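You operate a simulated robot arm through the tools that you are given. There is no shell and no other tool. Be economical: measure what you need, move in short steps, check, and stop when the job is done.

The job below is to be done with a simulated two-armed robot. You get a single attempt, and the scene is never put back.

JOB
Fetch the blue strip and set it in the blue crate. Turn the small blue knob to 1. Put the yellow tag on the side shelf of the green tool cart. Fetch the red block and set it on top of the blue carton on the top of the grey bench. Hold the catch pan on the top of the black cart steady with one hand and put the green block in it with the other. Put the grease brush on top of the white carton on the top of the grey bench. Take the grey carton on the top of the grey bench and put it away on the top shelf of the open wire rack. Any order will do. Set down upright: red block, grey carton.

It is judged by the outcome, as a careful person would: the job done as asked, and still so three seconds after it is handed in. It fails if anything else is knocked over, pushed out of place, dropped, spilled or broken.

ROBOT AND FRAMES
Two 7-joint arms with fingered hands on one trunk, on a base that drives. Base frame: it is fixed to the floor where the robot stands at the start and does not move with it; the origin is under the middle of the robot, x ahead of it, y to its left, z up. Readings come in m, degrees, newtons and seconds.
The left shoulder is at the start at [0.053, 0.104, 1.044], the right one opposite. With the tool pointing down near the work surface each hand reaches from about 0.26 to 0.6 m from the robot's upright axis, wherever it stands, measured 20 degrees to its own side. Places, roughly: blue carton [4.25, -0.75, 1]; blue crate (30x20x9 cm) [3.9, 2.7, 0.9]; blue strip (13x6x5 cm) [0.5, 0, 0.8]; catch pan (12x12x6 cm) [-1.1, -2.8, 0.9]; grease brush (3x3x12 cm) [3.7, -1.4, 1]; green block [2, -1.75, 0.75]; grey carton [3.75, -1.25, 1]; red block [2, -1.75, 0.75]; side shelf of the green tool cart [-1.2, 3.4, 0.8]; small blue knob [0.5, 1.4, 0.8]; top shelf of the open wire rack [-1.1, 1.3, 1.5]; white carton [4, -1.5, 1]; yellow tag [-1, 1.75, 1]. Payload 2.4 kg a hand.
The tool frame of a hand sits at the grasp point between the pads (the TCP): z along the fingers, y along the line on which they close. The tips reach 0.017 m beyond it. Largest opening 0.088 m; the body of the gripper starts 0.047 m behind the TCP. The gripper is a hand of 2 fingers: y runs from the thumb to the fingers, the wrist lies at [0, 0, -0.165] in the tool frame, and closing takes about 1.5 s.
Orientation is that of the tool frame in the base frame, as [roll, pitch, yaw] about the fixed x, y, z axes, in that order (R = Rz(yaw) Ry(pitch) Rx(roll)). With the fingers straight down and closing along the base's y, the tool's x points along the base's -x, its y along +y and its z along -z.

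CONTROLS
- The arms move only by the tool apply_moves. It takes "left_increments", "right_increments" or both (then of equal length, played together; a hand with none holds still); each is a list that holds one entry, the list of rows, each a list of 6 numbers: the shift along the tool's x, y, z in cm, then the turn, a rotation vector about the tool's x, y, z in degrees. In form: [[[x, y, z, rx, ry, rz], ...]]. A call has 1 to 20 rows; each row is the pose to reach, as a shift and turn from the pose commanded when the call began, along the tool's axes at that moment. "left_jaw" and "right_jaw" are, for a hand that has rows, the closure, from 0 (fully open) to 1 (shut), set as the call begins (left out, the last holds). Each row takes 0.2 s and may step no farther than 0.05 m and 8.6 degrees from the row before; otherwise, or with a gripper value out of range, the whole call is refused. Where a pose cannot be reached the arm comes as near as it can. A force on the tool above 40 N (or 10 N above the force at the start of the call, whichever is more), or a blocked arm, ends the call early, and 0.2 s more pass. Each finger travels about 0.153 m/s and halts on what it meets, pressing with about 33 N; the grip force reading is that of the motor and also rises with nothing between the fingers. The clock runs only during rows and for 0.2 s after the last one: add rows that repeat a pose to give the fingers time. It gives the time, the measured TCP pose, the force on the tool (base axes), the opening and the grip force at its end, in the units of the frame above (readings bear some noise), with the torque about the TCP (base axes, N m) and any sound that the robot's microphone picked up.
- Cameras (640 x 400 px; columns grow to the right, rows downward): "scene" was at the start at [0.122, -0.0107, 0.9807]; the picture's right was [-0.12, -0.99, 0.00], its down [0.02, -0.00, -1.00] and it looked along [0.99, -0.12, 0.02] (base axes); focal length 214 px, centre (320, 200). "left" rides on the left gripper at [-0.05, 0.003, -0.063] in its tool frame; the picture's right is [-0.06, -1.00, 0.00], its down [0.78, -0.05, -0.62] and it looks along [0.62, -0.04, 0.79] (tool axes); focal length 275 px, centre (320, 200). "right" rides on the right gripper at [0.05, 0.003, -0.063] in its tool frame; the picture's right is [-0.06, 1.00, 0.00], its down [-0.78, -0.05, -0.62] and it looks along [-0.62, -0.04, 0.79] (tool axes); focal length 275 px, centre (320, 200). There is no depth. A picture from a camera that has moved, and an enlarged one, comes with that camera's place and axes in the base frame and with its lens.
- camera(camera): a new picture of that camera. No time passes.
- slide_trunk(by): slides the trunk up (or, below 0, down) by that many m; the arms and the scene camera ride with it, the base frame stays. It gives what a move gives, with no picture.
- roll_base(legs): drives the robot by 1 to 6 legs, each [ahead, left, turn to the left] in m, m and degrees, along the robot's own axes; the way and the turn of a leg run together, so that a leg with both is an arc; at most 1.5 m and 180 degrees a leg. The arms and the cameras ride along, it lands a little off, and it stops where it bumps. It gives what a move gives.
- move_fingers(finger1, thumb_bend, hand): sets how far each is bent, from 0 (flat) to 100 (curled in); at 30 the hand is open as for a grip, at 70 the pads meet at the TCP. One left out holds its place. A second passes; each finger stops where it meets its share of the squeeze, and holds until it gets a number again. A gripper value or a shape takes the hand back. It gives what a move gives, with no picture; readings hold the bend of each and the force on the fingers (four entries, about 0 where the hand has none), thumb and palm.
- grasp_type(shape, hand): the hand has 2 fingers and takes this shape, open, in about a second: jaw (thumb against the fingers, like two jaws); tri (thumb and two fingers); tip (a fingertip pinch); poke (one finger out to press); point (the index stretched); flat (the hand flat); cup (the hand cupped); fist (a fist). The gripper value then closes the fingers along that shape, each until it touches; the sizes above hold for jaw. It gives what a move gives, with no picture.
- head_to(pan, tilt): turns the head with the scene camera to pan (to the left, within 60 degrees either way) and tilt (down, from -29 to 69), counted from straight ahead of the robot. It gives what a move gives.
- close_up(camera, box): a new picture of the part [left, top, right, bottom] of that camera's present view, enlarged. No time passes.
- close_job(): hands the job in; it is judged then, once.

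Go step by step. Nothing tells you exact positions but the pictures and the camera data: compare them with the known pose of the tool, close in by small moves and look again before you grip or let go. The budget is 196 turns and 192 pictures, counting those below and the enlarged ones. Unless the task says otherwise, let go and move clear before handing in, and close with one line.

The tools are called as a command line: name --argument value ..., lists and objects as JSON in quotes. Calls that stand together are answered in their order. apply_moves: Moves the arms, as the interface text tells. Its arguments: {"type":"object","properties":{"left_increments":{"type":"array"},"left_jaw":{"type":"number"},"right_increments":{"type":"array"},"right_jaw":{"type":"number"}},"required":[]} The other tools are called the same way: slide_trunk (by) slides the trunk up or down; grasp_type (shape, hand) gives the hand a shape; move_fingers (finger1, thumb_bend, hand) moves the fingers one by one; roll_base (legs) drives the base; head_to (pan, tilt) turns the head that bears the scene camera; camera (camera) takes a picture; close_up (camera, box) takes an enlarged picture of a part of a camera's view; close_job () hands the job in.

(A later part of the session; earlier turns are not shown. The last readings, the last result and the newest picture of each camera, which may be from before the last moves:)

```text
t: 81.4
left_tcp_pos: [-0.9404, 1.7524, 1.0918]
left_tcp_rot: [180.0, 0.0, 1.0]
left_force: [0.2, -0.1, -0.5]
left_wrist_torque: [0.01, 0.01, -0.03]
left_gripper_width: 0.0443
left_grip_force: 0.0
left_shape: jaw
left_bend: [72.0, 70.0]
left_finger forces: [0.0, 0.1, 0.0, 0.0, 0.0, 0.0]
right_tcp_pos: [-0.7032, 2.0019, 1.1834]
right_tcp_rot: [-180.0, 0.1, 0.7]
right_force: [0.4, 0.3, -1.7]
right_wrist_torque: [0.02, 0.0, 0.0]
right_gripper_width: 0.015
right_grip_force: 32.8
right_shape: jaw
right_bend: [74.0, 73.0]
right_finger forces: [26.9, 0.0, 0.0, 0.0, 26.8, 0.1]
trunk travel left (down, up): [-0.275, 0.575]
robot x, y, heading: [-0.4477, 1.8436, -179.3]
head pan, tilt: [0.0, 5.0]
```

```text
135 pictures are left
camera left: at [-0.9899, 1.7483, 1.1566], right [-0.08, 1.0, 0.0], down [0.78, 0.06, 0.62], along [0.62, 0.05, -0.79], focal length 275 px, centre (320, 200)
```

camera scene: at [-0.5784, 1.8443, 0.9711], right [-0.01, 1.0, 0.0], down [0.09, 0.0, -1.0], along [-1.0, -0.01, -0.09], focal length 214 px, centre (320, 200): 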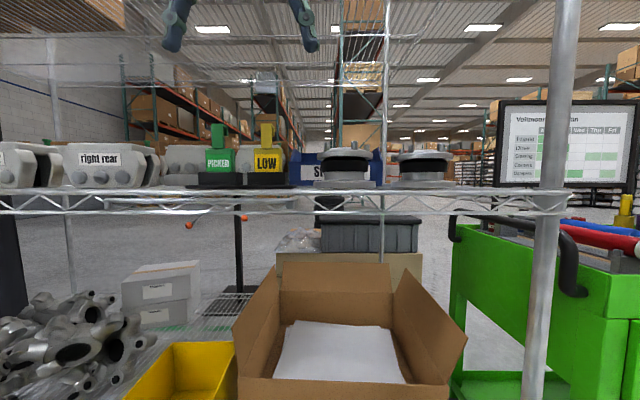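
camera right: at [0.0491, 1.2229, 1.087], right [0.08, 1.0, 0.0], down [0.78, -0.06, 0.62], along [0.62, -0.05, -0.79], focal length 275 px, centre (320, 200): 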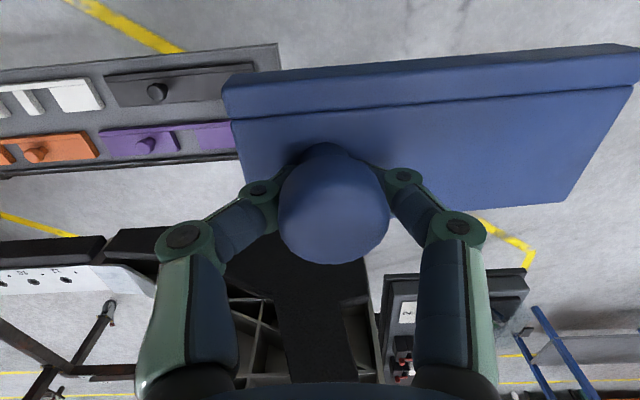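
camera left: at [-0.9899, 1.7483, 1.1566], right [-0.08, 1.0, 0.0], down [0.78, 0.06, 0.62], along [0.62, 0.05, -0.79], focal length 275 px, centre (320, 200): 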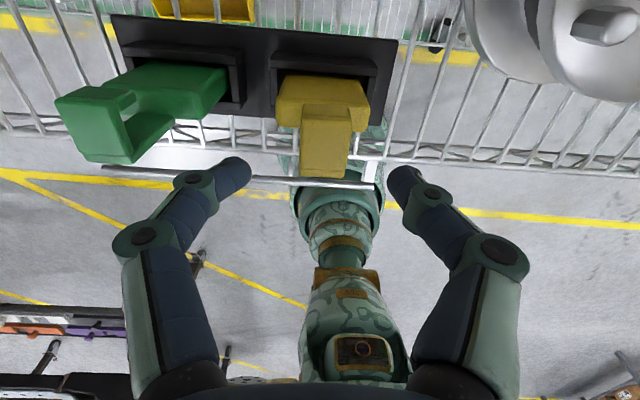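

Aligned. I descend to the hook and close.

apply_moves --left_increments '[[[0, 0, 2.5, 0, 0, 0], [0, 0, 4.3, 0, 0, 0], [0, 0, 4.3, 0, 0, 0]]]'

close_up --camera "scene" --box '[180, 80, 340, 180]'

apply_moves --left_increments '[[[0, 0, 0, 0, 0, 0], [0, 0, 0, 0, 0, 0], [0, 0, 0, 0, 0, 0], [0, 0, 0, 0, 0, 0], [0, 0, 0, 0, 0, 0]]]' --left_jaw 1

camera --camera "left"

```text
t: 82.2
left_tcp_pos: [-0.9412, 1.7522, 1.0484]
left_tcp_rot: [-180.0, -0.1, 1.0]
left_force: [-0.9, 0.2, 0.2]
left_wrist_torque: [-0.04, 0.01, -0.04]
left_gripper_width: 0.0443
left_grip_force: 0.2
left_shape: jaw
left_bend: [72.0, 70.0]
left_finger forces: [0.0, 0.1, 0.1, 0.0, 0.0, 0.0]
right_tcp_pos: [-0.7038, 2.0009, 1.1834]
right_tcp_rot: [-180.0, 0.0, 0.7]
right_force: [0.4, 0.1, -1.3]
right_wrist_torque: [0.05, -0.02, 0.03]
right_gripper_width: 0.015
right_grip_force: 33.4
right_shape: jaw
right_bend: [74.0, 73.0]
right_finger forces: [26.8, 0.1, 0.1, 0.0, 26.9, 0.0]
trunk travel left (down, up): [-0.275, 0.575]
robot x, y, heading: [-0.4496, 1.8468, -179.4]
head pan, tilt: [0.0, 5.0]
```

```text
4.00 times, centred on (260, 130) of scene
camera zoom: at [-0.5785, 1.8443, 0.9711], right [-0.01, 1.0, 0.0], down [0.09, 0.0, -1.0], along [-1.0, -0.01, -0.09], focal length 858 px, centre (560, 480)
```

zoom: 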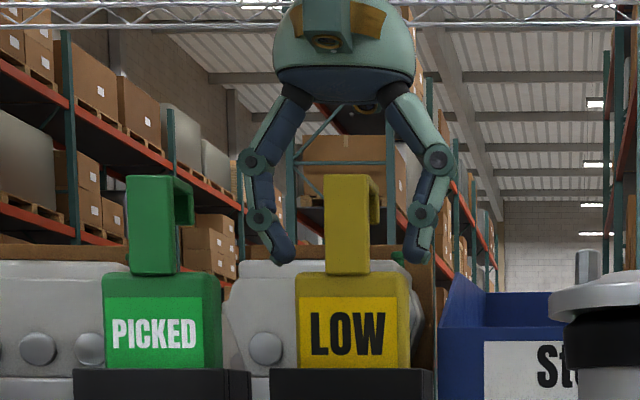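

```text
t: 83.4
left_tcp_pos: [-0.9416, 1.7526, 1.0486]
left_tcp_rot: [-180.0, 0.1, 1.0]
left_force: [-0.3, 0.6, 0.2]
left_wrist_torque: [-0.03, -0.02, 0.01]
left_gripper_width: 0.0
left_grip_force: 32.8
left_shape: jaw
left_bend: [67.0, 72.0]
left_finger forces: [0.1, 0.1, 0.1, 0.0, 0.1, 0.1]
right_tcp_pos: [-0.7038, 2.0025, 1.1843]
right_tcp_rot: [-179.9, 0.2, 0.6]
right_force: [0.5, -0.2, -1.4]
right_wrist_torque: [0.06, 0.0, 0.0]
right_gripper_width: 0.0151
right_grip_force: 33.0
right_shape: jaw
right_bend: [74.0, 73.0]
right_finger forces: [26.8, 0.0, 0.0, 0.0, 26.8, 0.0]
trunk travel left (down, up): [-0.275, 0.575]
robot x, y, heading: [-0.4488, 1.8496, -179.1]
head pan, tilt: [0.0, 5.0]
```

```text
133 pictures are left
camera left: at [-0.9894, 1.7487, 1.1132], right [-0.08, 1.0, 0.0], down [0.78, 0.06, 0.62], along [0.62, 0.05, -0.79], focal length 275 px, centre (320, 200)
```

left: 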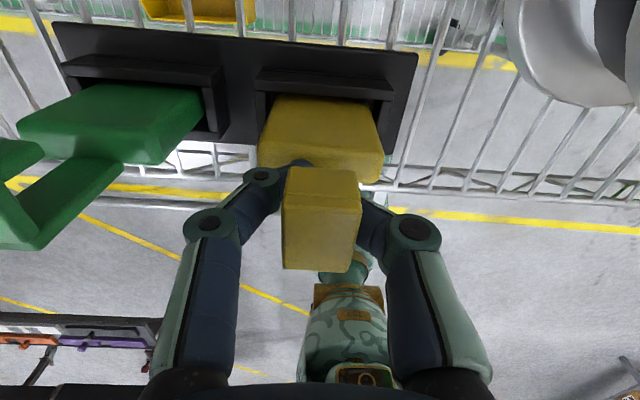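

The jaws met with nothing between them, so they missed the hook in depth. I look from the head.

close_up --camera "scene" --box '[180, 80, 340, 180]'

```text
4.00 times, centred on (260, 130) of scene
camera zoom: at [-0.5785, 1.8443, 0.9711], right [-0.01, 1.0, 0.0], down [0.09, 0.0, -1.0], along [-1.0, -0.01, -0.09], focal length 858 px, centre (560, 480)
```

zoom: 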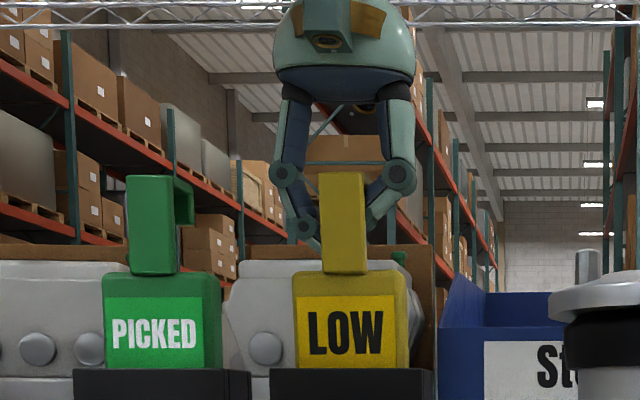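

The fingers closed inside the hook, between its front strip and back lip. I zoom in from the wrist camera to see the shape.

close_up --camera "left" --box '[220, 80, 420, 280]'

```text
2.00 times, centred on (320, 180) of left
camera zoom: at [-0.9894, 1.7487, 1.1132], right [-0.08, 1.0, 0.0], down [0.78, 0.06, 0.62], along [0.62, 0.05, -0.79], focal length 551 px, centre (320, 240)
```

zoom: 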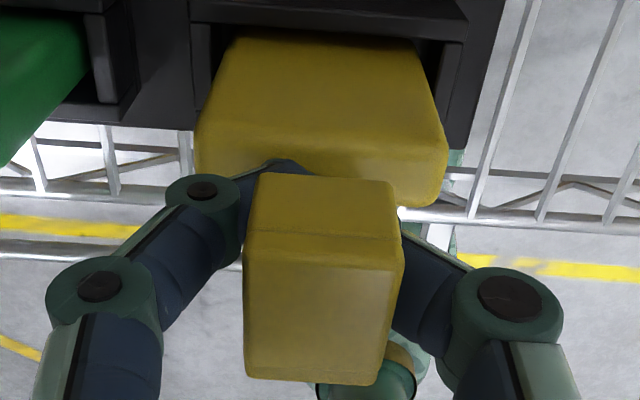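

The hook is an inverted U: front strip at x≈-0.934, back lip at -0.955. I reopen, shift 9 mm toward me and close on the front strip.

apply_moves --left_increments '[[[0, 0, 0, 0, 0, 0], [0, 0, 0, 0, 0, 0], [0.5, 0, 0, 0, 0, 0], [0.9, 0, 0, 0, 0, 0], [0.9, 0, 0, 0, 0, 0]]]' --left_jaw 0.5

apply_moves --left_increments '[[[0, 0, 0, 0, 0, 0], [0, 0, 0, 0, 0, 0], [0, 0, 0, 0, 0, 0], [0, 0, 0, 0, 0, 0], [0, 0, 0, 0, 0, 0]]]' --left_jaw 1

camera --camera "left"

close_up --camera "scene" --box '[180, 80, 340, 180]'

```text
t: 84.6
left_tcp_pos: [-0.9311, 1.753, 1.0492]
left_tcp_rot: [-179.9, -0.2, 1.1]
left_force: [0.1, 0.6, 1.0]
left_wrist_torque: [0.02, -0.05, -0.03]
left_gripper_width: 0.0437
left_grip_force: 0.2
left_shape: jaw
left_bend: [73.0, 70.0]
left_finger forces: [0.0, 0.0, 0.1, 0.0, 0.0, 0.1]
right_tcp_pos: [-0.7036, 2.0014, 1.1834]
right_tcp_rot: [180.0, 0.1, 0.7]
right_force: [0.1, -0.1, -0.3]
right_wrist_torque: [0.04, -0.02, -0.04]
right_gripper_width: 0.0153
right_grip_force: 33.5
right_shape: jaw
right_bend: [74.0, 73.0]
right_finger forces: [26.8, 0.0, 0.1, 0.0, 26.8, 0.1]
trunk travel left (down, up): [-0.275, 0.575]
robot x, y, heading: [-0.4504, 1.8439, -179.2]
head pan, tilt: [0.0, 5.0]
```

```text
t: 85.8
left_tcp_pos: [-0.9312, 1.7531, 1.0485]
left_tcp_rot: [180.0, -0.2, 1.0]
left_force: [-0.5, 0.4, 0.1]
left_wrist_torque: [-0.02, -0.01, 0.01]
left_gripper_width: 0.0142
left_grip_force: 33.3
left_shape: jaw
left_bend: [74.0, 71.0]
left_finger forces: [27.8, 0.0, 0.0, 0.0, 27.8, 0.1]
right_tcp_pos: [-0.704, 2.0021, 1.1838]
right_tcp_rot: [-180.0, 0.0, 0.8]
right_force: [0.2, 0.1, -0.1]
right_wrist_torque: [0.02, -0.01, 0.02]
right_gripper_width: 0.0152
right_grip_force: 32.9
right_shape: jaw
right_bend: [74.0, 73.0]
right_finger forces: [26.9, 0.0, 0.1, 0.0, 26.7, 0.0]
trunk travel left (down, up): [-0.275, 0.575]
robot x, y, heading: [-0.4514, 1.8486, -179.5]
head pan, tilt: [0.0, 5.0]
```

```text
130 pictures are left
camera left: at [-0.9807, 1.7497, 1.1134], right [-0.08, 1.0, 0.0], down [0.78, 0.06, 0.62], along [0.62, 0.05, -0.79], focal length 275 px, centre (320, 200)
```

left: 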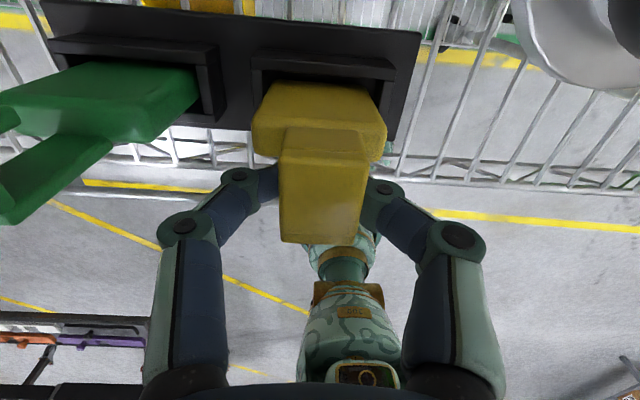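

```text
4.00 times, centred on (260, 130) of scene
camera zoom: at [-0.5785, 1.8443, 0.9711], right [-0.01, 1.0, 0.0], down [0.09, 0.0, -1.0], along [-1.0, -0.01, -0.09], focal length 858 px, centre (560, 480)
```

zoom: 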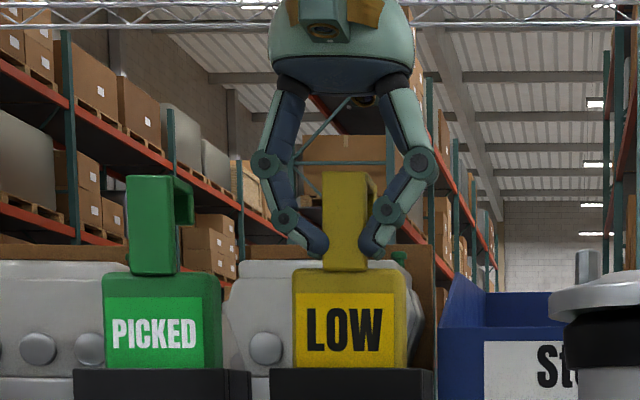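

Gripped at 28 N. I lift it straight out of its slot and look.

apply_moves --left_increments '[[[0, 0, -2, 0, 0, 0], [0, 0, -4.5, 0, 0, 0], [0, 0, -7, 0, 0, 0], [3, 0, -8.5, 0, 0, 0], [7, 0, -8.5, 0, 0, 0], [11, 0, -8.5, 0, 0, 0], [11, 0, -8.5, 0, 0, 0]]]'

camera --camera "left"

camera --camera "scene"

```text
t: 87.4
left_tcp_pos: [-0.8237, 1.7548, 1.1369]
left_tcp_rot: [-179.9, 0.0, 1.0]
left_force: [0.4, -0.5, 0.5]
left_wrist_torque: [0.0, 0.0, -0.01]
left_gripper_width: 0.0143
left_grip_force: 33.6
left_shape: jaw
left_bend: [74.0, 71.0]
left_finger forces: [27.8, 0.1, 0.1, 0.1, 27.9, 0.0]
right_tcp_pos: [-0.7045, 2.0012, 1.1853]
right_tcp_rot: [180.0, 0.1, 0.8]
right_force: [-0.7, -0.9, -2.1]
right_wrist_torque: [0.01, 0.01, -0.01]
right_gripper_width: 0.0152
right_grip_force: 33.4
right_shape: jaw
right_bend: [74.0, 73.0]
right_finger forces: [26.8, 0.0, 0.1, 0.0, 26.8, 0.1]
trunk travel left (down, up): [-0.275, 0.575]
robot x, y, heading: [-0.449, 1.8453, -179.2]
head pan, tilt: [0.0, 5.0]
```

```text
128 pictures are left
camera left: at [-0.8718, 1.7512, 1.201], right [-0.08, 1.0, 0.0], down [0.78, 0.06, 0.62], along [0.62, 0.05, -0.79], focal length 275 px, centre (320, 200)
```

left: 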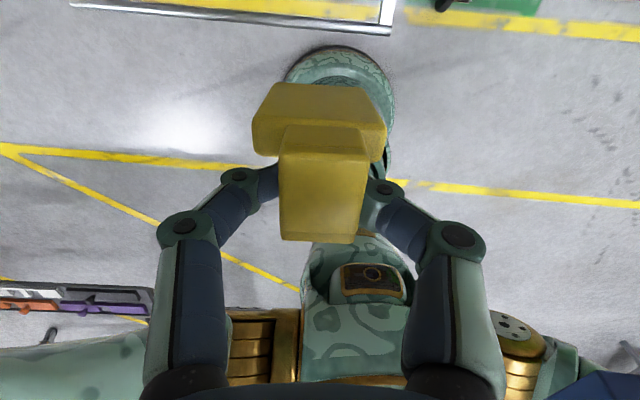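

```text
127 pictures are left
camera scene: at [-0.5784, 1.8442, 0.9711], right [-0.01, 1.0, 0.0], down [0.09, 0.0, -1.0], along [-1.0, -0.01, -0.09], focal length 214 px, centre (320, 200)
```

scene: 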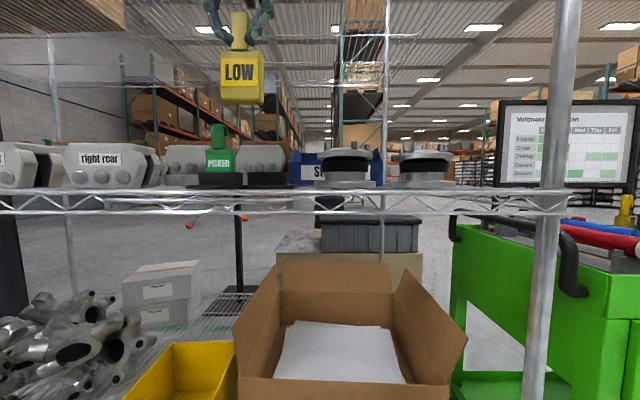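

Tag lifted cleanly. I back off and slide sideways to the green cart's far side to view its side shelf.

roll_base --legs '[[-0.25, 0, 0], [0, -1.4, 0]]'

head_to --pan 0 --tilt 15

camera --camera "scene"

```text
t: 95.9
left_tcp_pos: [-0.588, 3.1827, 1.1373]
left_tcp_rot: [180.0, -0.1, 0.8]
left_force: [0.9, 0.3, -0.5]
left_wrist_torque: [0.0, 0.01, -0.03]
left_gripper_width: 0.0146
left_grip_force: 32.7
left_shape: jaw
left_bend: [74.0, 71.0]
left_finger forces: [27.9, 0.0, 0.1, 0.0, 27.9, 0.0]
right_tcp_pos: [-0.4682, 3.4304, 1.1848]
right_tcp_rot: [180.0, 0.0, 0.4]
right_force: [0.1, -0.4, -1.2]
right_wrist_torque: [0.01, 0.02, -0.03]
right_gripper_width: 0.015
right_grip_force: 33.1
right_shape: jaw
right_bend: [74.0, 73.0]
right_finger forces: [26.7, 0.1, 0.1, 0.1, 26.9, 0.0]
trunk travel left (down, up): [-0.275, 0.575]
robot x, y, heading: [-0.2163, 3.27, -179.5]
head pan, tilt: [0.0, 5.0]
```

```text
t: 96.6
left_tcp_pos: [-0.5883, 3.1835, 1.1363]
left_tcp_rot: [180.0, 0.0, 0.8]
left_force: [-0.6, -0.1, -1.3]
left_wrist_torque: [0.01, 0.0, 0.02]
left_gripper_width: 0.0143
left_grip_force: 33.2
left_shape: jaw
left_bend: [74.0, 71.0]
left_finger forces: [27.9, 0.1, 0.0, 0.0, 27.9, 0.0]
right_tcp_pos: [-0.4687, 3.4295, 1.1841]
right_tcp_rot: [-180.0, 0.1, 0.5]
right_force: [-0.4, 0.4, -1.3]
right_wrist_torque: [0.0, 0.0, -0.02]
right_gripper_width: 0.0152
right_grip_force: 33.5
right_shape: jaw
right_bend: [74.0, 73.0]
right_finger forces: [26.8, 0.0, 0.0, 0.1, 26.8, 0.0]
trunk travel left (down, up): [-0.275, 0.575]
robot x, y, heading: [-0.216, 3.273, -179.4]
head pan, tilt: [0.0, 15.0]
```

```text
126 pictures are left
camera scene: at [-0.3448, 3.2714, 0.9549], right [-0.01, 1.0, 0.0], down [0.26, 0.0, -0.97], along [-0.97, -0.01, -0.26], focal length 214 px, centre (320, 200)
```

scene: 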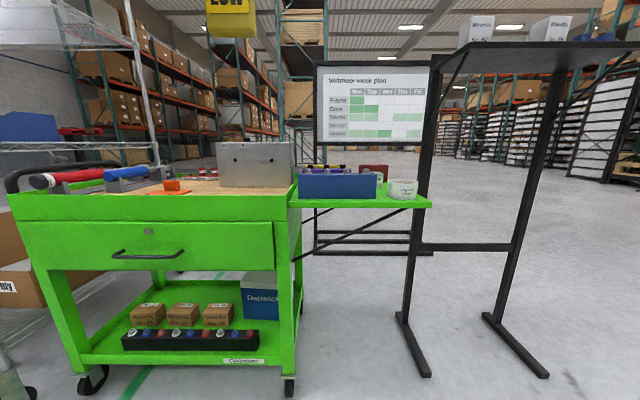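

The side shelf is the green flap to the right with a blue bin and a small can. I raise the trunk to view its surface from above.

slide_trunk --by 0.25

head_to --pan 0 --tilt 25

close_up --camera "scene" --box '[220, 110, 460, 260]'

```text
t: 99.2
left_tcp_pos: [-0.5884, 3.183, 1.3863]
left_tcp_rot: [-179.9, -0.1, 0.7]
left_force: [0.4, -1.1, -1.2]
left_wrist_torque: [0.01, -0.01, -0.01]
left_gripper_width: 0.0145
left_grip_force: 32.9
left_shape: jaw
left_bend: [74.0, 71.0]
left_finger forces: [27.8, 0.1, 0.0, 0.0, 27.8, 0.0]
right_tcp_pos: [-0.468, 3.4293, 1.4347]
right_tcp_rot: [-179.9, 0.1, 0.5]
right_force: [-0.4, 0.4, -1.7]
right_wrist_torque: [0.02, 0.01, 0.0]
right_gripper_width: 0.0148
right_grip_force: 33.1
right_shape: jaw
right_bend: [74.0, 73.0]
right_finger forces: [26.8, 0.1, 0.0, 0.0, 26.8, 0.0]
trunk travel left (down, up): [-0.525, 0.325]
robot x, y, heading: [-0.2177, 3.2753, -179.5]
head pan, tilt: [0.0, 15.0]
```

```text
t: 99.9
left_tcp_pos: [-0.5888, 3.1833, 1.385]
left_tcp_rot: [179.9, 0.1, 0.9]
left_force: [-0.7, -0.9, 0.0]
left_wrist_torque: [0.05, 0.04, 0.02]
left_gripper_width: 0.0144
left_grip_force: 32.7
left_shape: jaw
left_bend: [74.0, 71.0]
left_finger forces: [27.9, 0.0, 0.0, 0.0, 27.9, 0.0]
right_tcp_pos: [-0.4684, 3.4301, 1.4343]
right_tcp_rot: [-179.9, 0.1, 0.5]
right_force: [0.2, -0.5, -1.3]
right_wrist_torque: [0.01, -0.01, 0.0]
right_gripper_width: 0.0151
right_grip_force: 32.6
right_shape: jaw
right_bend: [74.0, 73.0]
right_finger forces: [26.8, 0.0, 0.0, 0.0, 26.7, 0.0]
trunk travel left (down, up): [-0.525, 0.325]
robot x, y, heading: [-0.2126, 3.2742, -179.2]
head pan, tilt: [0.0, 25.0]
```

```text
2.67 times, centred on (340, 185) of scene
camera zoom: at [-0.3371, 3.2714, 1.19], right [-0.01, 1.0, 0.0], down [0.42, 0.0, -0.91], along [-0.91, -0.01, -0.42], focal length 572 px, centre (267, 240)
```

zoom: 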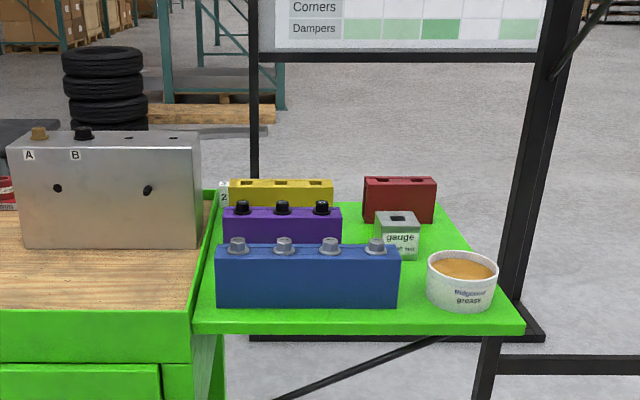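

The shelf holds several blocks, a gauge box and a grease cup; the gap in front of the red block looks free for the tag. Before going in I check the black stand on the right.

head_to --pan -30 --tilt 10

camera --camera "scene"

```text
t: 100.9
left_tcp_pos: [-0.5891, 3.1833, 1.3868]
left_tcp_rot: [180.0, 0.0, 0.8]
left_force: [0.6, -0.2, -0.3]
left_wrist_torque: [0.01, -0.01, 0.01]
left_gripper_width: 0.0143
left_grip_force: 32.7
left_shape: jaw
left_bend: [74.0, 71.0]
left_finger forces: [27.9, 0.0, 0.1, 0.0, 27.8, 0.1]
right_tcp_pos: [-0.4691, 3.4299, 1.4359]
right_tcp_rot: [180.0, 0.1, 0.4]
right_force: [-0.7, -0.2, -1.5]
right_wrist_torque: [0.05, 0.0, -0.02]
right_gripper_width: 0.0152
right_grip_force: 33.3
right_shape: jaw
right_bend: [74.0, 73.0]
right_finger forces: [26.7, 0.1, 0.0, 0.0, 26.8, 0.1]
trunk travel left (down, up): [-0.525, 0.325]
robot x, y, heading: [-0.2196, 3.2732, -179.7]
head pan, tilt: [-30.0, 10.0]
```

```text
124 pictures are left
camera scene: at [-0.326, 3.318, 1.2143], right [0.49, 0.87, 0.0], down [0.15, -0.09, -0.98], along [-0.86, 0.48, -0.17], focal length 214 px, centre (320, 200)
```

scene: 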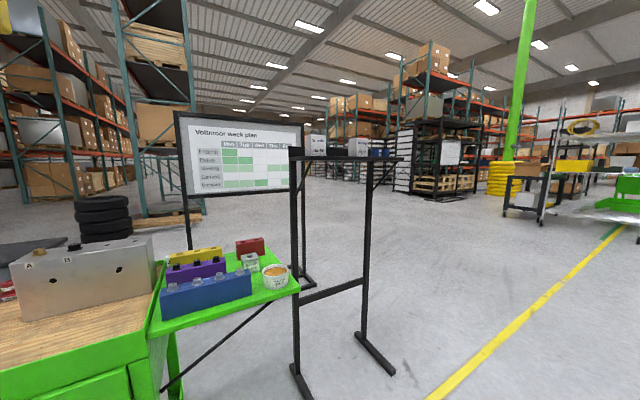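

The stand begins around x≈-1.1, y≥3.68, so there is room. I drive in while the hands are high, then lower the trunk and look at the shelf.

roll_base --legs '[[0, -0.345, 0], [0.46, 0, 0]]'

head_to --pan 0 --tilt 40

camera --camera "scene"

camera --camera "left"

```text
t: 105.5
left_tcp_pos: [-1.0499, 3.5159, 1.3876]
left_tcp_rot: [180.0, -0.2, 1.1]
left_force: [0.0, -0.7, -1.0]
left_wrist_torque: [-0.01, 0.04, 0.02]
left_gripper_width: 0.0141
left_grip_force: 33.0
left_shape: jaw
left_bend: [74.0, 71.0]
left_finger forces: [27.9, 0.0, 0.1, 0.0, 27.8, 0.1]
right_tcp_pos: [-0.9323, 3.7643, 1.4348]
right_tcp_rot: [179.9, -0.1, 0.9]
right_force: [-0.9, 0.0, 0.0]
right_wrist_torque: [0.06, -0.01, -0.01]
right_gripper_width: 0.0151
right_grip_force: 32.7
right_shape: jaw
right_bend: [74.0, 73.0]
right_finger forces: [26.8, 0.1, 0.0, 0.0, 26.8, 0.1]
trunk travel left (down, up): [-0.525, 0.325]
robot x, y, heading: [-0.6785, 3.6071, -179.2]
head pan, tilt: [-30.0, 10.0]
```

```text
t: 106.4
left_tcp_pos: [-1.0498, 3.5163, 1.3866]
left_tcp_rot: [-180.0, 0.0, 1.1]
left_force: [0.4, 1.1, 0.1]
left_wrist_torque: [-0.02, -0.01, -0.01]
left_gripper_width: 0.0146
left_grip_force: 32.6
left_shape: jaw
left_bend: [74.0, 71.0]
left_finger forces: [27.9, 0.0, 0.0, 0.0, 27.9, 0.1]
right_tcp_pos: [-0.9306, 3.7638, 1.433]
right_tcp_rot: [179.9, 0.1, 0.8]
right_force: [0.0, 0.4, -0.5]
right_wrist_torque: [0.04, 0.03, -0.01]
right_gripper_width: 0.0152
right_grip_force: 33.1
right_shape: jaw
right_bend: [74.0, 73.0]
right_finger forces: [26.8, 0.0, 0.0, 0.0, 26.8, 0.1]
trunk travel left (down, up): [-0.525, 0.325]
robot x, y, heading: [-0.6787, 3.6053, -179.2]
head pan, tilt: [0.0, 40.0]
```

```text
123 pictures are left
camera scene: at [-0.7923, 3.6065, 1.1667], right [-0.01, 1.0, 0.0], down [0.64, 0.01, -0.77], along [-0.77, -0.01, -0.64], focal length 214 px, centre (320, 200)
```

scene: 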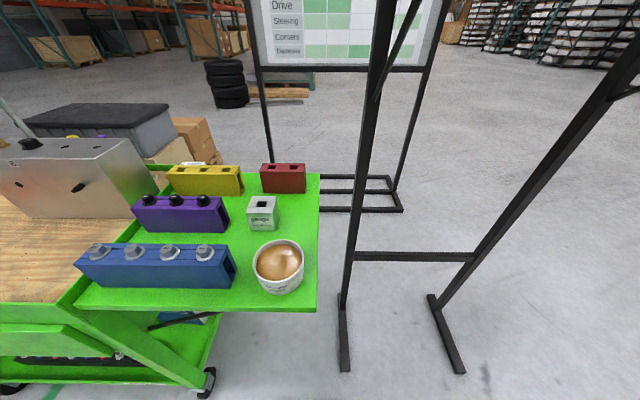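

```text
122 pictures are left
camera left: at [-1.0992, 3.5125, 1.4508], right [-0.08, 1.0, 0.0], down [0.78, 0.06, 0.62], along [0.62, 0.05, -0.79], focal length 275 px, centre (320, 200)
```

left: 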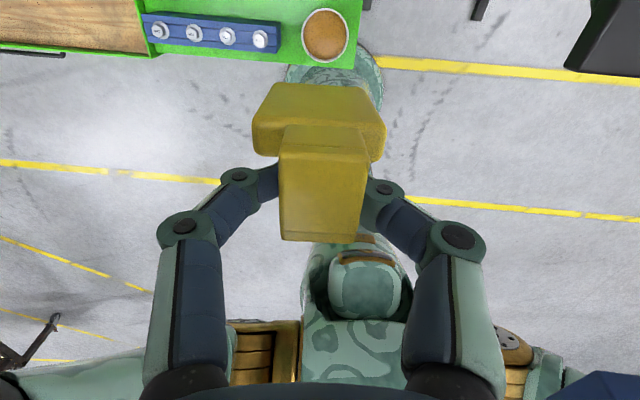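

Good view: the free area right of the gauge box and in front of the red block (y 3.51–3.60, x -1.26…-1.05) suits the tag lying flat. I back off 10 cm for arm room and lower the trunk.

roll_base --legs '[[-0.1, 0, 0]]'

slide_trunk --by -0.2

camera --camera "scene"

```text
t: 107.6
left_tcp_pos: [-0.9482, 3.5177, 1.3863]
left_tcp_rot: [179.9, 0.1, 1.1]
left_force: [-0.4, -0.6, -0.7]
left_wrist_torque: [0.0, -0.01, 0.0]
left_gripper_width: 0.0142
left_grip_force: 33.2
left_shape: jaw
left_bend: [74.0, 71.0]
left_finger forces: [27.8, 0.0, 0.0, 0.1, 27.9, 0.1]
right_tcp_pos: [-0.8289, 3.766, 1.4349]
right_tcp_rot: [179.9, 0.2, 0.9]
right_force: [0.0, -0.1, -2.0]
right_wrist_torque: [0.03, 0.04, -0.01]
right_gripper_width: 0.0152
right_grip_force: 32.9
right_shape: jaw
right_bend: [74.0, 73.0]
right_finger forces: [26.8, 0.0, 0.1, 0.1, 26.8, 0.0]
trunk travel left (down, up): [-0.525, 0.325]
robot x, y, heading: [-0.5776, 3.6084, -179.2]
head pan, tilt: [0.0, 40.0]
```

```text
t: 109.8
left_tcp_pos: [-0.9497, 3.5177, 1.1865]
left_tcp_rot: [-180.0, 0.0, 1.1]
left_force: [-0.2, 0.0, -1.0]
left_wrist_torque: [-0.02, 0.01, 0.02]
left_gripper_width: 0.0143
left_grip_force: 33.0
left_shape: jaw
left_bend: [74.0, 71.0]
left_finger forces: [27.8, 0.1, 0.1, 0.0, 27.9, 0.0]
right_tcp_pos: [-0.8308, 3.7659, 1.2345]
right_tcp_rot: [-180.0, 0.2, 0.9]
right_force: [-0.5, 0.2, -0.8]
right_wrist_torque: [0.03, 0.05, -0.03]
right_gripper_width: 0.0155
right_grip_force: 32.8
right_shape: jaw
right_bend: [74.0, 73.0]
right_finger forces: [26.7, 0.0, 0.0, 0.0, 26.8, 0.0]
trunk travel left (down, up): [-0.325, 0.525]
robot x, y, heading: [-0.5804, 3.6068, -179.4]
head pan, tilt: [0.0, 40.0]
```

```text
121 pictures are left
camera scene: at [-0.6966, 3.6077, 0.9655], right [-0.02, 1.0, 0.0], down [0.64, 0.01, -0.77], along [-0.77, -0.01, -0.64], focal length 214 px, centre (320, 200)
```

scene: 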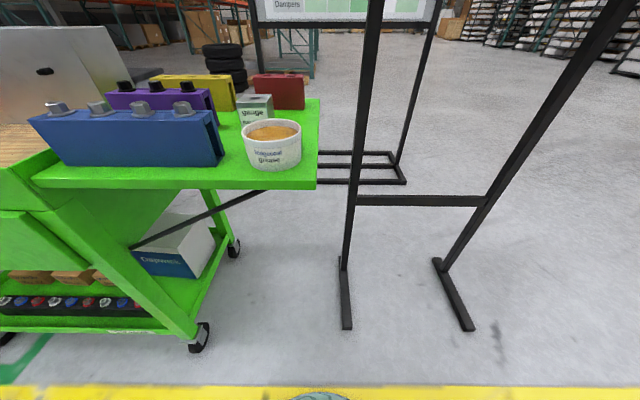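

From two views the shelf surface is at z≈0.77. I edge 5 cm forward, then tilt the hand 50° forward and bring the tag above the free spot.

roll_base --legs '[[0.05, 0, 0]]'

apply_moves --left_increments '[[[-2, -0.5, 0, 0, -8.3, 0], [-5, -1, 1, 0, -16.6, 0], [-8, -2, 3, 0, -25, 0], [-11, -3, 6, 0, -33.3, 0], [-14, -4, 9, 0, -41.6, 0], [-17, -4, 12, 0, -50, 0], [-20, -4, 15, 0, -50, 0], [-20.5, -4, 19, 0, -50, 0], [-20.5, -4, 22.5, 0, -50, 0], [-20.5, -4, 22.5, 0, -50, 0]]]'

camera --camera "scene"

camera --camera "left"

```text
t: 110.7
left_tcp_pos: [-0.9995, 3.5172, 1.1862]
left_tcp_rot: [-180.0, 0.0, 1.1]
left_force: [0.4, 0.2, -0.5]
left_wrist_torque: [0.02, 0.0, -0.02]
left_gripper_width: 0.0143
left_grip_force: 33.2
left_shape: jaw
left_bend: [74.0, 71.0]
left_finger forces: [27.9, 0.0, 0.0, 0.1, 28.0, 0.0]
right_tcp_pos: [-0.881, 3.7634, 1.2339]
right_tcp_rot: [179.9, 0.1, 0.8]
right_force: [0.2, 0.7, -1.5]
right_wrist_torque: [0.01, -0.04, -0.01]
right_gripper_width: 0.0151
right_grip_force: 32.8
right_shape: jaw
right_bend: [74.0, 73.0]
right_finger forces: [26.8, 0.1, 0.0, 0.0, 26.8, 0.1]
trunk travel left (down, up): [-0.325, 0.525]
robot x, y, heading: [-0.6311, 3.607, -179.0]
head pan, tilt: [0.0, 40.0]
```

```text
t: 112.9
left_tcp_pos: [-1.2062, 3.5528, 0.9628]
left_tcp_rot: [-179.9, 49.9, 1.2]
left_force: [0.8, -0.8, -0.4]
left_wrist_torque: [-0.02, 0.02, -0.01]
left_gripper_width: 0.0145
left_grip_force: 33.3
left_shape: jaw
left_bend: [74.0, 71.0]
left_finger forces: [27.8, 0.1, 0.0, 0.0, 27.7, 0.0]
right_tcp_pos: [-0.8805, 3.7644, 1.2349]
right_tcp_rot: [-180.0, 0.1, 0.9]
right_force: [-0.7, -0.7, -1.2]
right_wrist_torque: [0.04, 0.0, 0.01]
right_gripper_width: 0.015
right_grip_force: 33.3
right_shape: jaw
right_bend: [74.0, 73.0]
right_finger forces: [26.8, 0.0, 0.1, 0.0, 26.7, 0.1]
trunk travel left (down, up): [-0.325, 0.525]
robot x, y, heading: [-0.6258, 3.6117, -179.2]
head pan, tilt: [0.0, 40.0]
```

```text
120 pictures are left
camera scene: at [-0.7457, 3.6069, 0.9655], right [-0.02, 1.0, 0.0], down [0.64, 0.01, -0.77], along [-0.77, -0.01, -0.64], focal length 214 px, centre (320, 200)
```

scene: 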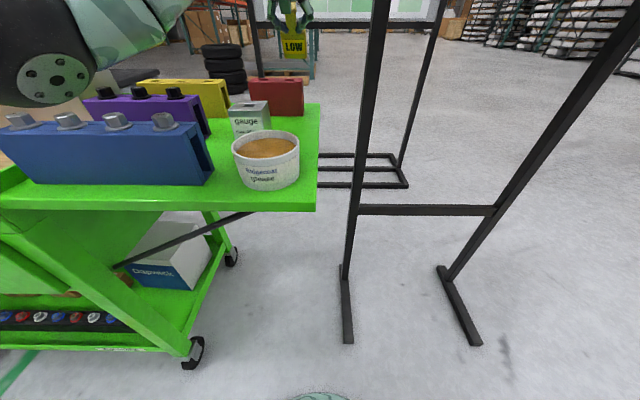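

```text
119 pictures are left
camera left: at [-1.1882, 3.5499, 1.042], right [-0.06, 1.0, 0.05], down [0.98, 0.07, -0.2], along [-0.2, 0.03, -0.98], focal length 275 px, centre (320, 200)
```

left: 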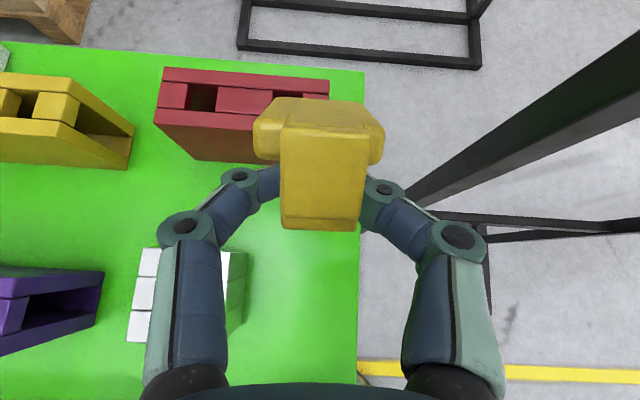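

The wrist camera shows the free rectangle right below the tag. I lower to just above contact.

apply_moves --left_increments '[[[3.35, 0, 2.64, 0, 0, 0], [6.7, 0, 5.28, 0, 0, 0], [9, 0, 7.1, 0, 0, 0], [10.06, 0, 7.92, 0, 0, 0], [10.06, 0, 7.92, 0, 0, 0]]]'

camera --camera "left"

close_up --camera "scene" --box '[200, 60, 360, 200]'

```text
t: 114.1
left_tcp_pos: [-1.2031, 3.5539, 0.8331]
left_tcp_rot: [179.9, 49.9, 1.1]
left_force: [0.4, -0.2, 0.2]
left_wrist_torque: [0.05, 0.0, 0.01]
left_gripper_width: 0.0145
left_grip_force: 32.9
left_shape: jaw
left_bend: [74.0, 71.0]
left_finger forces: [27.9, 0.1, 0.1, 0.1, 27.9, 0.0]
right_tcp_pos: [-0.8795, 3.764, 1.2348]
right_tcp_rot: [-180.0, 0.1, 0.9]
right_force: [-0.3, 0.8, -0.7]
right_wrist_torque: [0.02, 0.04, -0.01]
right_gripper_width: 0.0151
right_grip_force: 32.9
right_shape: jaw
right_bend: [74.0, 73.0]
right_finger forces: [26.7, 0.0, 0.1, 0.0, 26.7, 0.0]
trunk travel left (down, up): [-0.325, 0.525]
robot x, y, heading: [-0.6246, 3.6094, -178.9]
head pan, tilt: [0.0, 40.0]
```

```text
118 pictures are left
camera left: at [-1.1841, 3.5499, 0.9133], right [-0.06, 1.0, 0.05], down [0.98, 0.07, -0.2], along [-0.2, 0.03, -0.98], focal length 275 px, centre (320, 200)
```

left: 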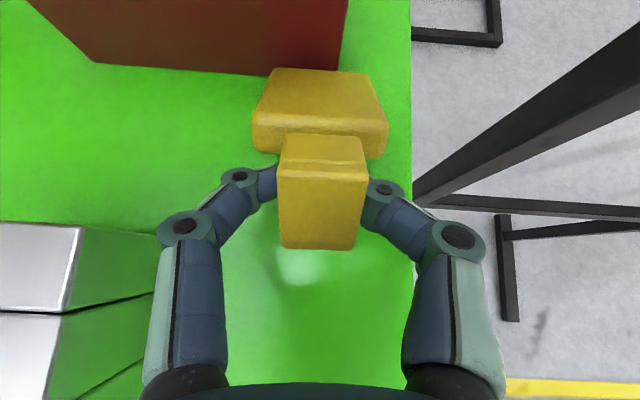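

```text
2.86 times, centred on (280, 130) of scene
camera zoom: at [-0.7456, 3.6069, 0.9655], right [-0.02, 1.0, 0.0], down [0.64, 0.01, -0.77], along [-0.77, -0.01, -0.64], focal length 613 px, centre (434, 400)
```

zoom: 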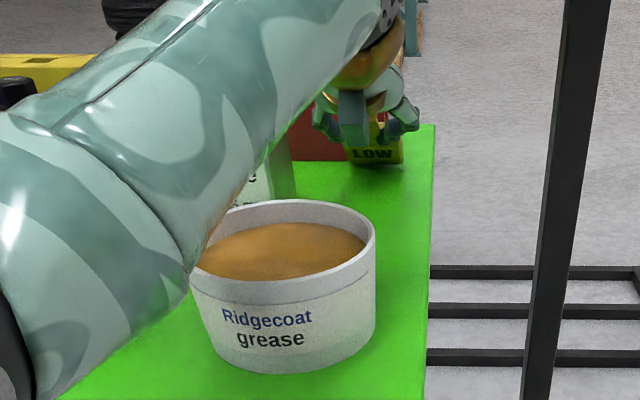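

The tag's lower edge is about a centimetre above the shelf and near the red block. I move slightly toward me and lower gently to contact.

apply_moves --left_increments '[[[0.62, 0, -0.27, 0, 0, 0], [1.39, 0, -0.4, 0, 0, 0], [1.83, 0, -0.16, 0, 0, 0], [2.28, 0, 0.09, 0, 0, 0], [2.28, 0, 0.09, 0, 0, 0]]]'

camera --camera "left"

```text
t: 115.3
left_tcp_pos: [-1.1859, 3.5541, 0.8158]
left_tcp_rot: [179.9, 49.9, 1.1]
left_force: [0.9, 0.3, 0.8]
left_wrist_torque: [-0.01, 0.05, -0.02]
left_gripper_width: 0.0146
left_grip_force: 32.8
left_shape: jaw
left_bend: [74.0, 71.0]
left_finger forces: [28.0, 0.0, 0.1, 0.0, 28.1, 0.0]
right_tcp_pos: [-0.8798, 3.7649, 1.2342]
right_tcp_rot: [-180.0, 0.2, 1.0]
right_force: [1.0, 0.2, -1.5]
right_wrist_torque: [0.0, 0.01, -0.02]
right_gripper_width: 0.0153
right_grip_force: 33.4
right_shape: jaw
right_bend: [74.0, 73.0]
right_finger forces: [26.8, 0.1, 0.0, 0.1, 26.7, 0.0]
trunk travel left (down, up): [-0.325, 0.525]
robot x, y, heading: [-0.6271, 3.6049, -179.1]
head pan, tilt: [0.0, 40.0]
```

```text
116 pictures are left
camera left: at [-1.169, 3.55, 0.8944], right [-0.06, 1.0, 0.05], down [0.98, 0.07, -0.2], along [-0.2, 0.03, -0.98], focal length 275 px, centre (320, 200)
```

left: 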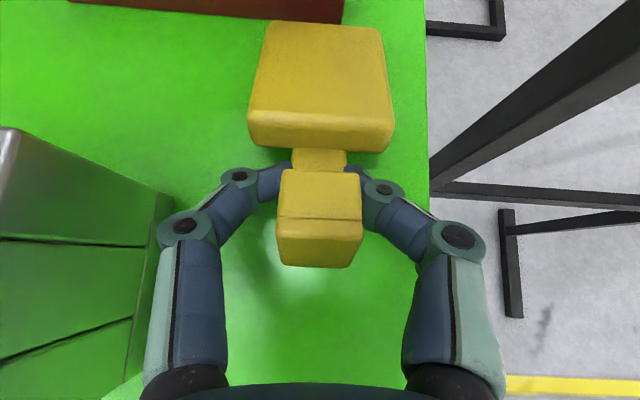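

The tag is laying itself down as planned. A little lower still.

apply_moves --left_increments '[[[0.4, 0, 0.2, 0, 0, 0], [0.8, 0, 0.4, 0, 0, 0], [1.11, 0, 0.54, 0, 0, 0], [1.11, 0, 0.54, 0, 0, 0]]]'

camera --camera "left"

```text
t: 116.3
left_tcp_pos: [-1.1826, 3.5532, 0.8033]
left_tcp_rot: [180.0, 49.9, 1.1]
left_force: [-0.3, -0.1, 0.0]
left_wrist_torque: [0.0, 0.06, -0.01]
left_gripper_width: 0.0146
left_grip_force: 33.3
left_shape: jaw
left_bend: [74.0, 71.0]
left_finger forces: [28.0, 0.1, 0.0, 0.1, 28.1, 0.0]
right_tcp_pos: [-0.8796, 3.7649, 1.2342]
right_tcp_rot: [-180.0, 0.1, 0.9]
right_force: [0.3, 0.0, -1.0]
right_wrist_torque: [0.02, -0.01, -0.01]
right_gripper_width: 0.0153
right_grip_force: 33.1
right_shape: jaw
right_bend: [74.0, 73.0]
right_finger forces: [26.8, 0.0, 0.0, 0.0, 26.7, 0.0]
trunk travel left (down, up): [-0.325, 0.525]
robot x, y, heading: [-0.6244, 3.6111, -179.2]
head pan, tilt: [0.0, 40.0]
```

```text
115 pictures are left
camera left: at [-1.1655, 3.5496, 0.8834], right [-0.06, 1.0, 0.05], down [0.98, 0.07, -0.2], along [-0.2, 0.03, -0.98], focal length 275 px, centre (320, 200)
```

left: 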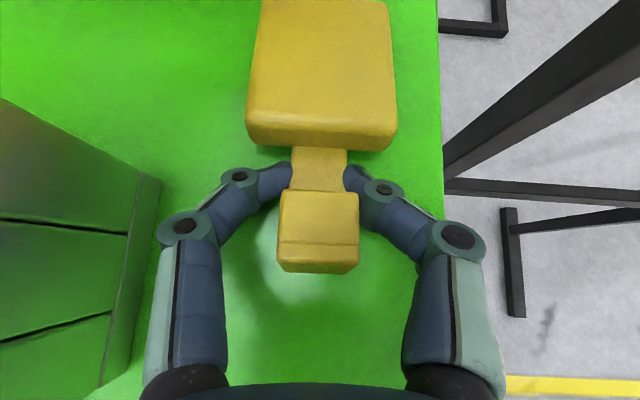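

Nearly flat on the shelf. I open halfway and withdraw along the hand's axis.

apply_moves --left_increments '[[[0, 0, 0, 0, 0, 0], [0, 0, 0, 0, 0, 0], [0, 0, -1, 0, 0, 0], [0, 0, -4, 0, 0, 0], [-2, 0, -8, 0, 0, 0], [-4, 0, -12, 0, 0, 0], [-5, 0, -16, 0, 0, 0], [-5, 0, -16, 0, 0, 0]]]' --left_jaw 0.5

camera --camera "left"

camera --camera "scene"

```text
t: 118.1
left_tcp_pos: [-1.0939, 3.5336, 0.9423]
left_tcp_rot: [174.1, 50.7, -1.9]
left_force: [0.6, -0.1, 0.8]
left_wrist_torque: [-0.03, -0.01, -0.01]
left_gripper_width: 0.0434
left_grip_force: 0.0
left_shape: jaw
left_bend: [73.0, 70.0]
left_finger forces: [0.0, 0.0, 0.0, 0.0, 0.0, 0.0]
right_tcp_pos: [-0.8802, 3.7645, 1.2343]
right_tcp_rot: [-179.9, 0.1, 0.8]
right_force: [0.7, 0.7, -2.0]
right_wrist_torque: [0.05, -0.01, 0.01]
right_gripper_width: 0.0153
right_grip_force: 33.0
right_shape: jaw
right_bend: [74.0, 73.0]
right_finger forces: [26.7, 0.0, 0.0, 0.0, 26.7, 0.0]
trunk travel left (down, up): [-0.325, 0.525]
robot x, y, heading: [-0.6254, 3.6132, -179.2]
head pan, tilt: [0.0, 40.0]
```

```text
114 pictures are left
camera left: at [-1.0757, 3.5368, 1.0212], right [-0.09, 1.0, -0.02], down [0.97, 0.08, -0.22], along [-0.22, -0.04, -0.98], focal length 275 px, centre (320, 200)
```

left: 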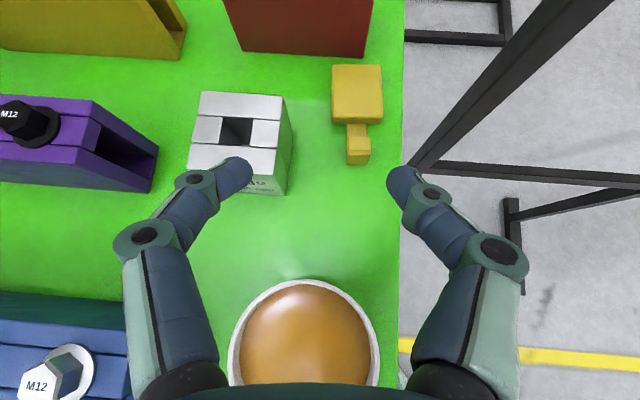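

```text
113 pictures are left
camera scene: at [-0.7455, 3.6069, 0.9653], right [-0.02, 1.0, 0.0], down [0.64, 0.01, -0.77], along [-0.77, -0.01, -0.64], focal length 214 px, centre (320, 200)
```

scene: 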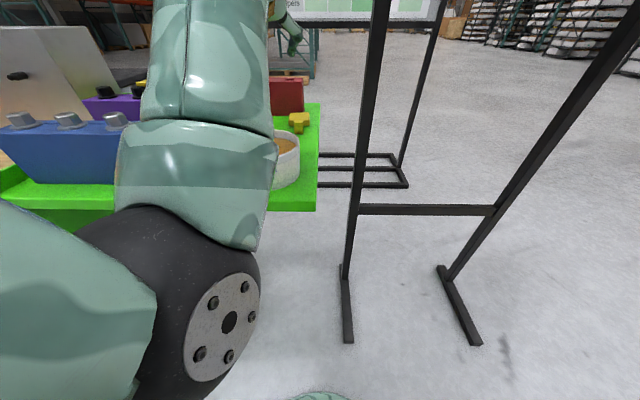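

The tag lies flat on the side shelf and nothing was disturbed. I raise the trunk straight up, back out and straighten the left hand.

slide_trunk --by 0.2

roll_base --legs '[[-0.45, 0, 0]]'

apply_moves --left_increments '[[[0, 0, 0, 0, 8.3, 0], [0, 0, 0, 0, 16.6, 0], [0, 0, 0, 0, 25, 0], [0, 0, 0, 0, 33.3, 0], [0, 0, 0, 0, 41.6, 0], [0, 0, 0, 0, 50, 0], [0, 0, 0, 0, 50, 0]]]' --left_jaw 0

camera --camera "scene"

```text
t: 120.2
left_tcp_pos: [-1.0988, 3.5308, 1.1417]
left_tcp_rot: [173.7, 50.5, -1.8]
left_force: [-0.3, -0.7, 0.8]
left_wrist_torque: [-0.01, 0.02, -0.03]
left_gripper_width: 0.0436
left_grip_force: 0.0
left_shape: jaw
left_bend: [73.0, 70.0]
left_finger forces: [0.1, 0.0, 0.1, 0.0, 0.0, 0.0]
right_tcp_pos: [-0.8807, 3.7645, 1.4343]
right_tcp_rot: [-180.0, 0.1, 0.9]
right_force: [-0.4, -0.2, -1.3]
right_wrist_torque: [0.04, 0.0, 0.03]
right_gripper_width: 0.0151
right_grip_force: 32.7
right_shape: jaw
right_bend: [74.0, 73.0]
right_finger forces: [26.8, 0.0, 0.1, 0.0, 26.7, 0.1]
trunk travel left (down, up): [-0.525, 0.325]
robot x, y, heading: [-0.6272, 3.6106, -179.2]
head pan, tilt: [0.0, 40.0]
```

```text
t: 122.9
left_tcp_pos: [-0.6515, 3.5378, 1.1404]
left_tcp_rot: [173.8, 50.4, -1.8]
left_force: [0.2, 0.1, 0.7]
left_wrist_torque: [0.0, 0.02, 0.01]
left_gripper_width: 0.0437
left_grip_force: 0.0
left_shape: jaw
left_bend: [73.0, 70.0]
left_finger forces: [0.1, 0.0, 0.1, 0.1, 0.0, 0.0]
right_tcp_pos: [-0.4341, 3.7719, 1.4351]
right_tcp_rot: [179.9, 0.1, 1.0]
right_force: [0.3, -0.2, -0.6]
right_wrist_torque: [0.04, -0.02, 0.0]
right_gripper_width: 0.0153
right_grip_force: 32.5
right_shape: jaw
right_bend: [74.0, 73.0]
right_finger forces: [26.9, 0.1, 0.0, 0.0, 26.6, 0.1]
trunk travel left (down, up): [-0.525, 0.325]
robot x, y, heading: [-0.1776, 3.6132, -179.2]
head pan, tilt: [0.0, 40.0]
```

```text
t: 124.5
left_tcp_pos: [-0.681, 3.5355, 1.132]
left_tcp_rot: [176.1, 0.5, 3.0]
left_force: [0.4, 0.0, 0.8]
left_wrist_torque: [-0.04, 0.01, -0.02]
left_gripper_width: 0.0881
left_grip_force: 0.1
left_shape: jaw
left_bend: [30.0, 30.0]
left_finger forces: [0.0, 0.1, 0.0, 0.0, 0.0, 0.0]
left hand out of reach, approached as far as the arm can: row 4, 5, 6, 7
right_tcp_pos: [-0.4351, 3.7712, 1.4345]
right_tcp_rot: [-180.0, 0.0, 1.1]
right_force: [-0.5, -0.2, -2.0]
right_wrist_torque: [0.0, 0.01, 0.0]
right_gripper_width: 0.0153
right_grip_force: 33.0
right_shape: jaw
right_bend: [74.0, 73.0]
right_finger forces: [26.6, 0.0, 0.1, 0.0, 26.7, 0.0]
trunk travel left (down, up): [-0.525, 0.325]
robot x, y, heading: [-0.1779, 3.6132, -179.1]
head pan, tilt: [0.0, 40.0]
```

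```text
112 pictures are left
camera scene: at [-0.2957, 3.6142, 1.1666], right [-0.02, 1.0, 0.0], down [0.64, 0.01, -0.77], along [-0.77, -0.01, -0.64], focal length 214 px, centre (320, 200)
```

scene: 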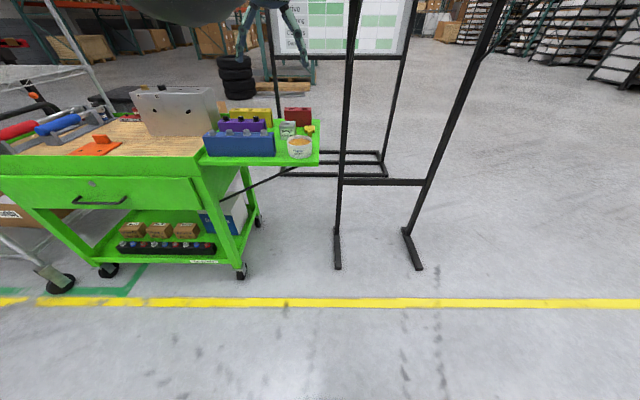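

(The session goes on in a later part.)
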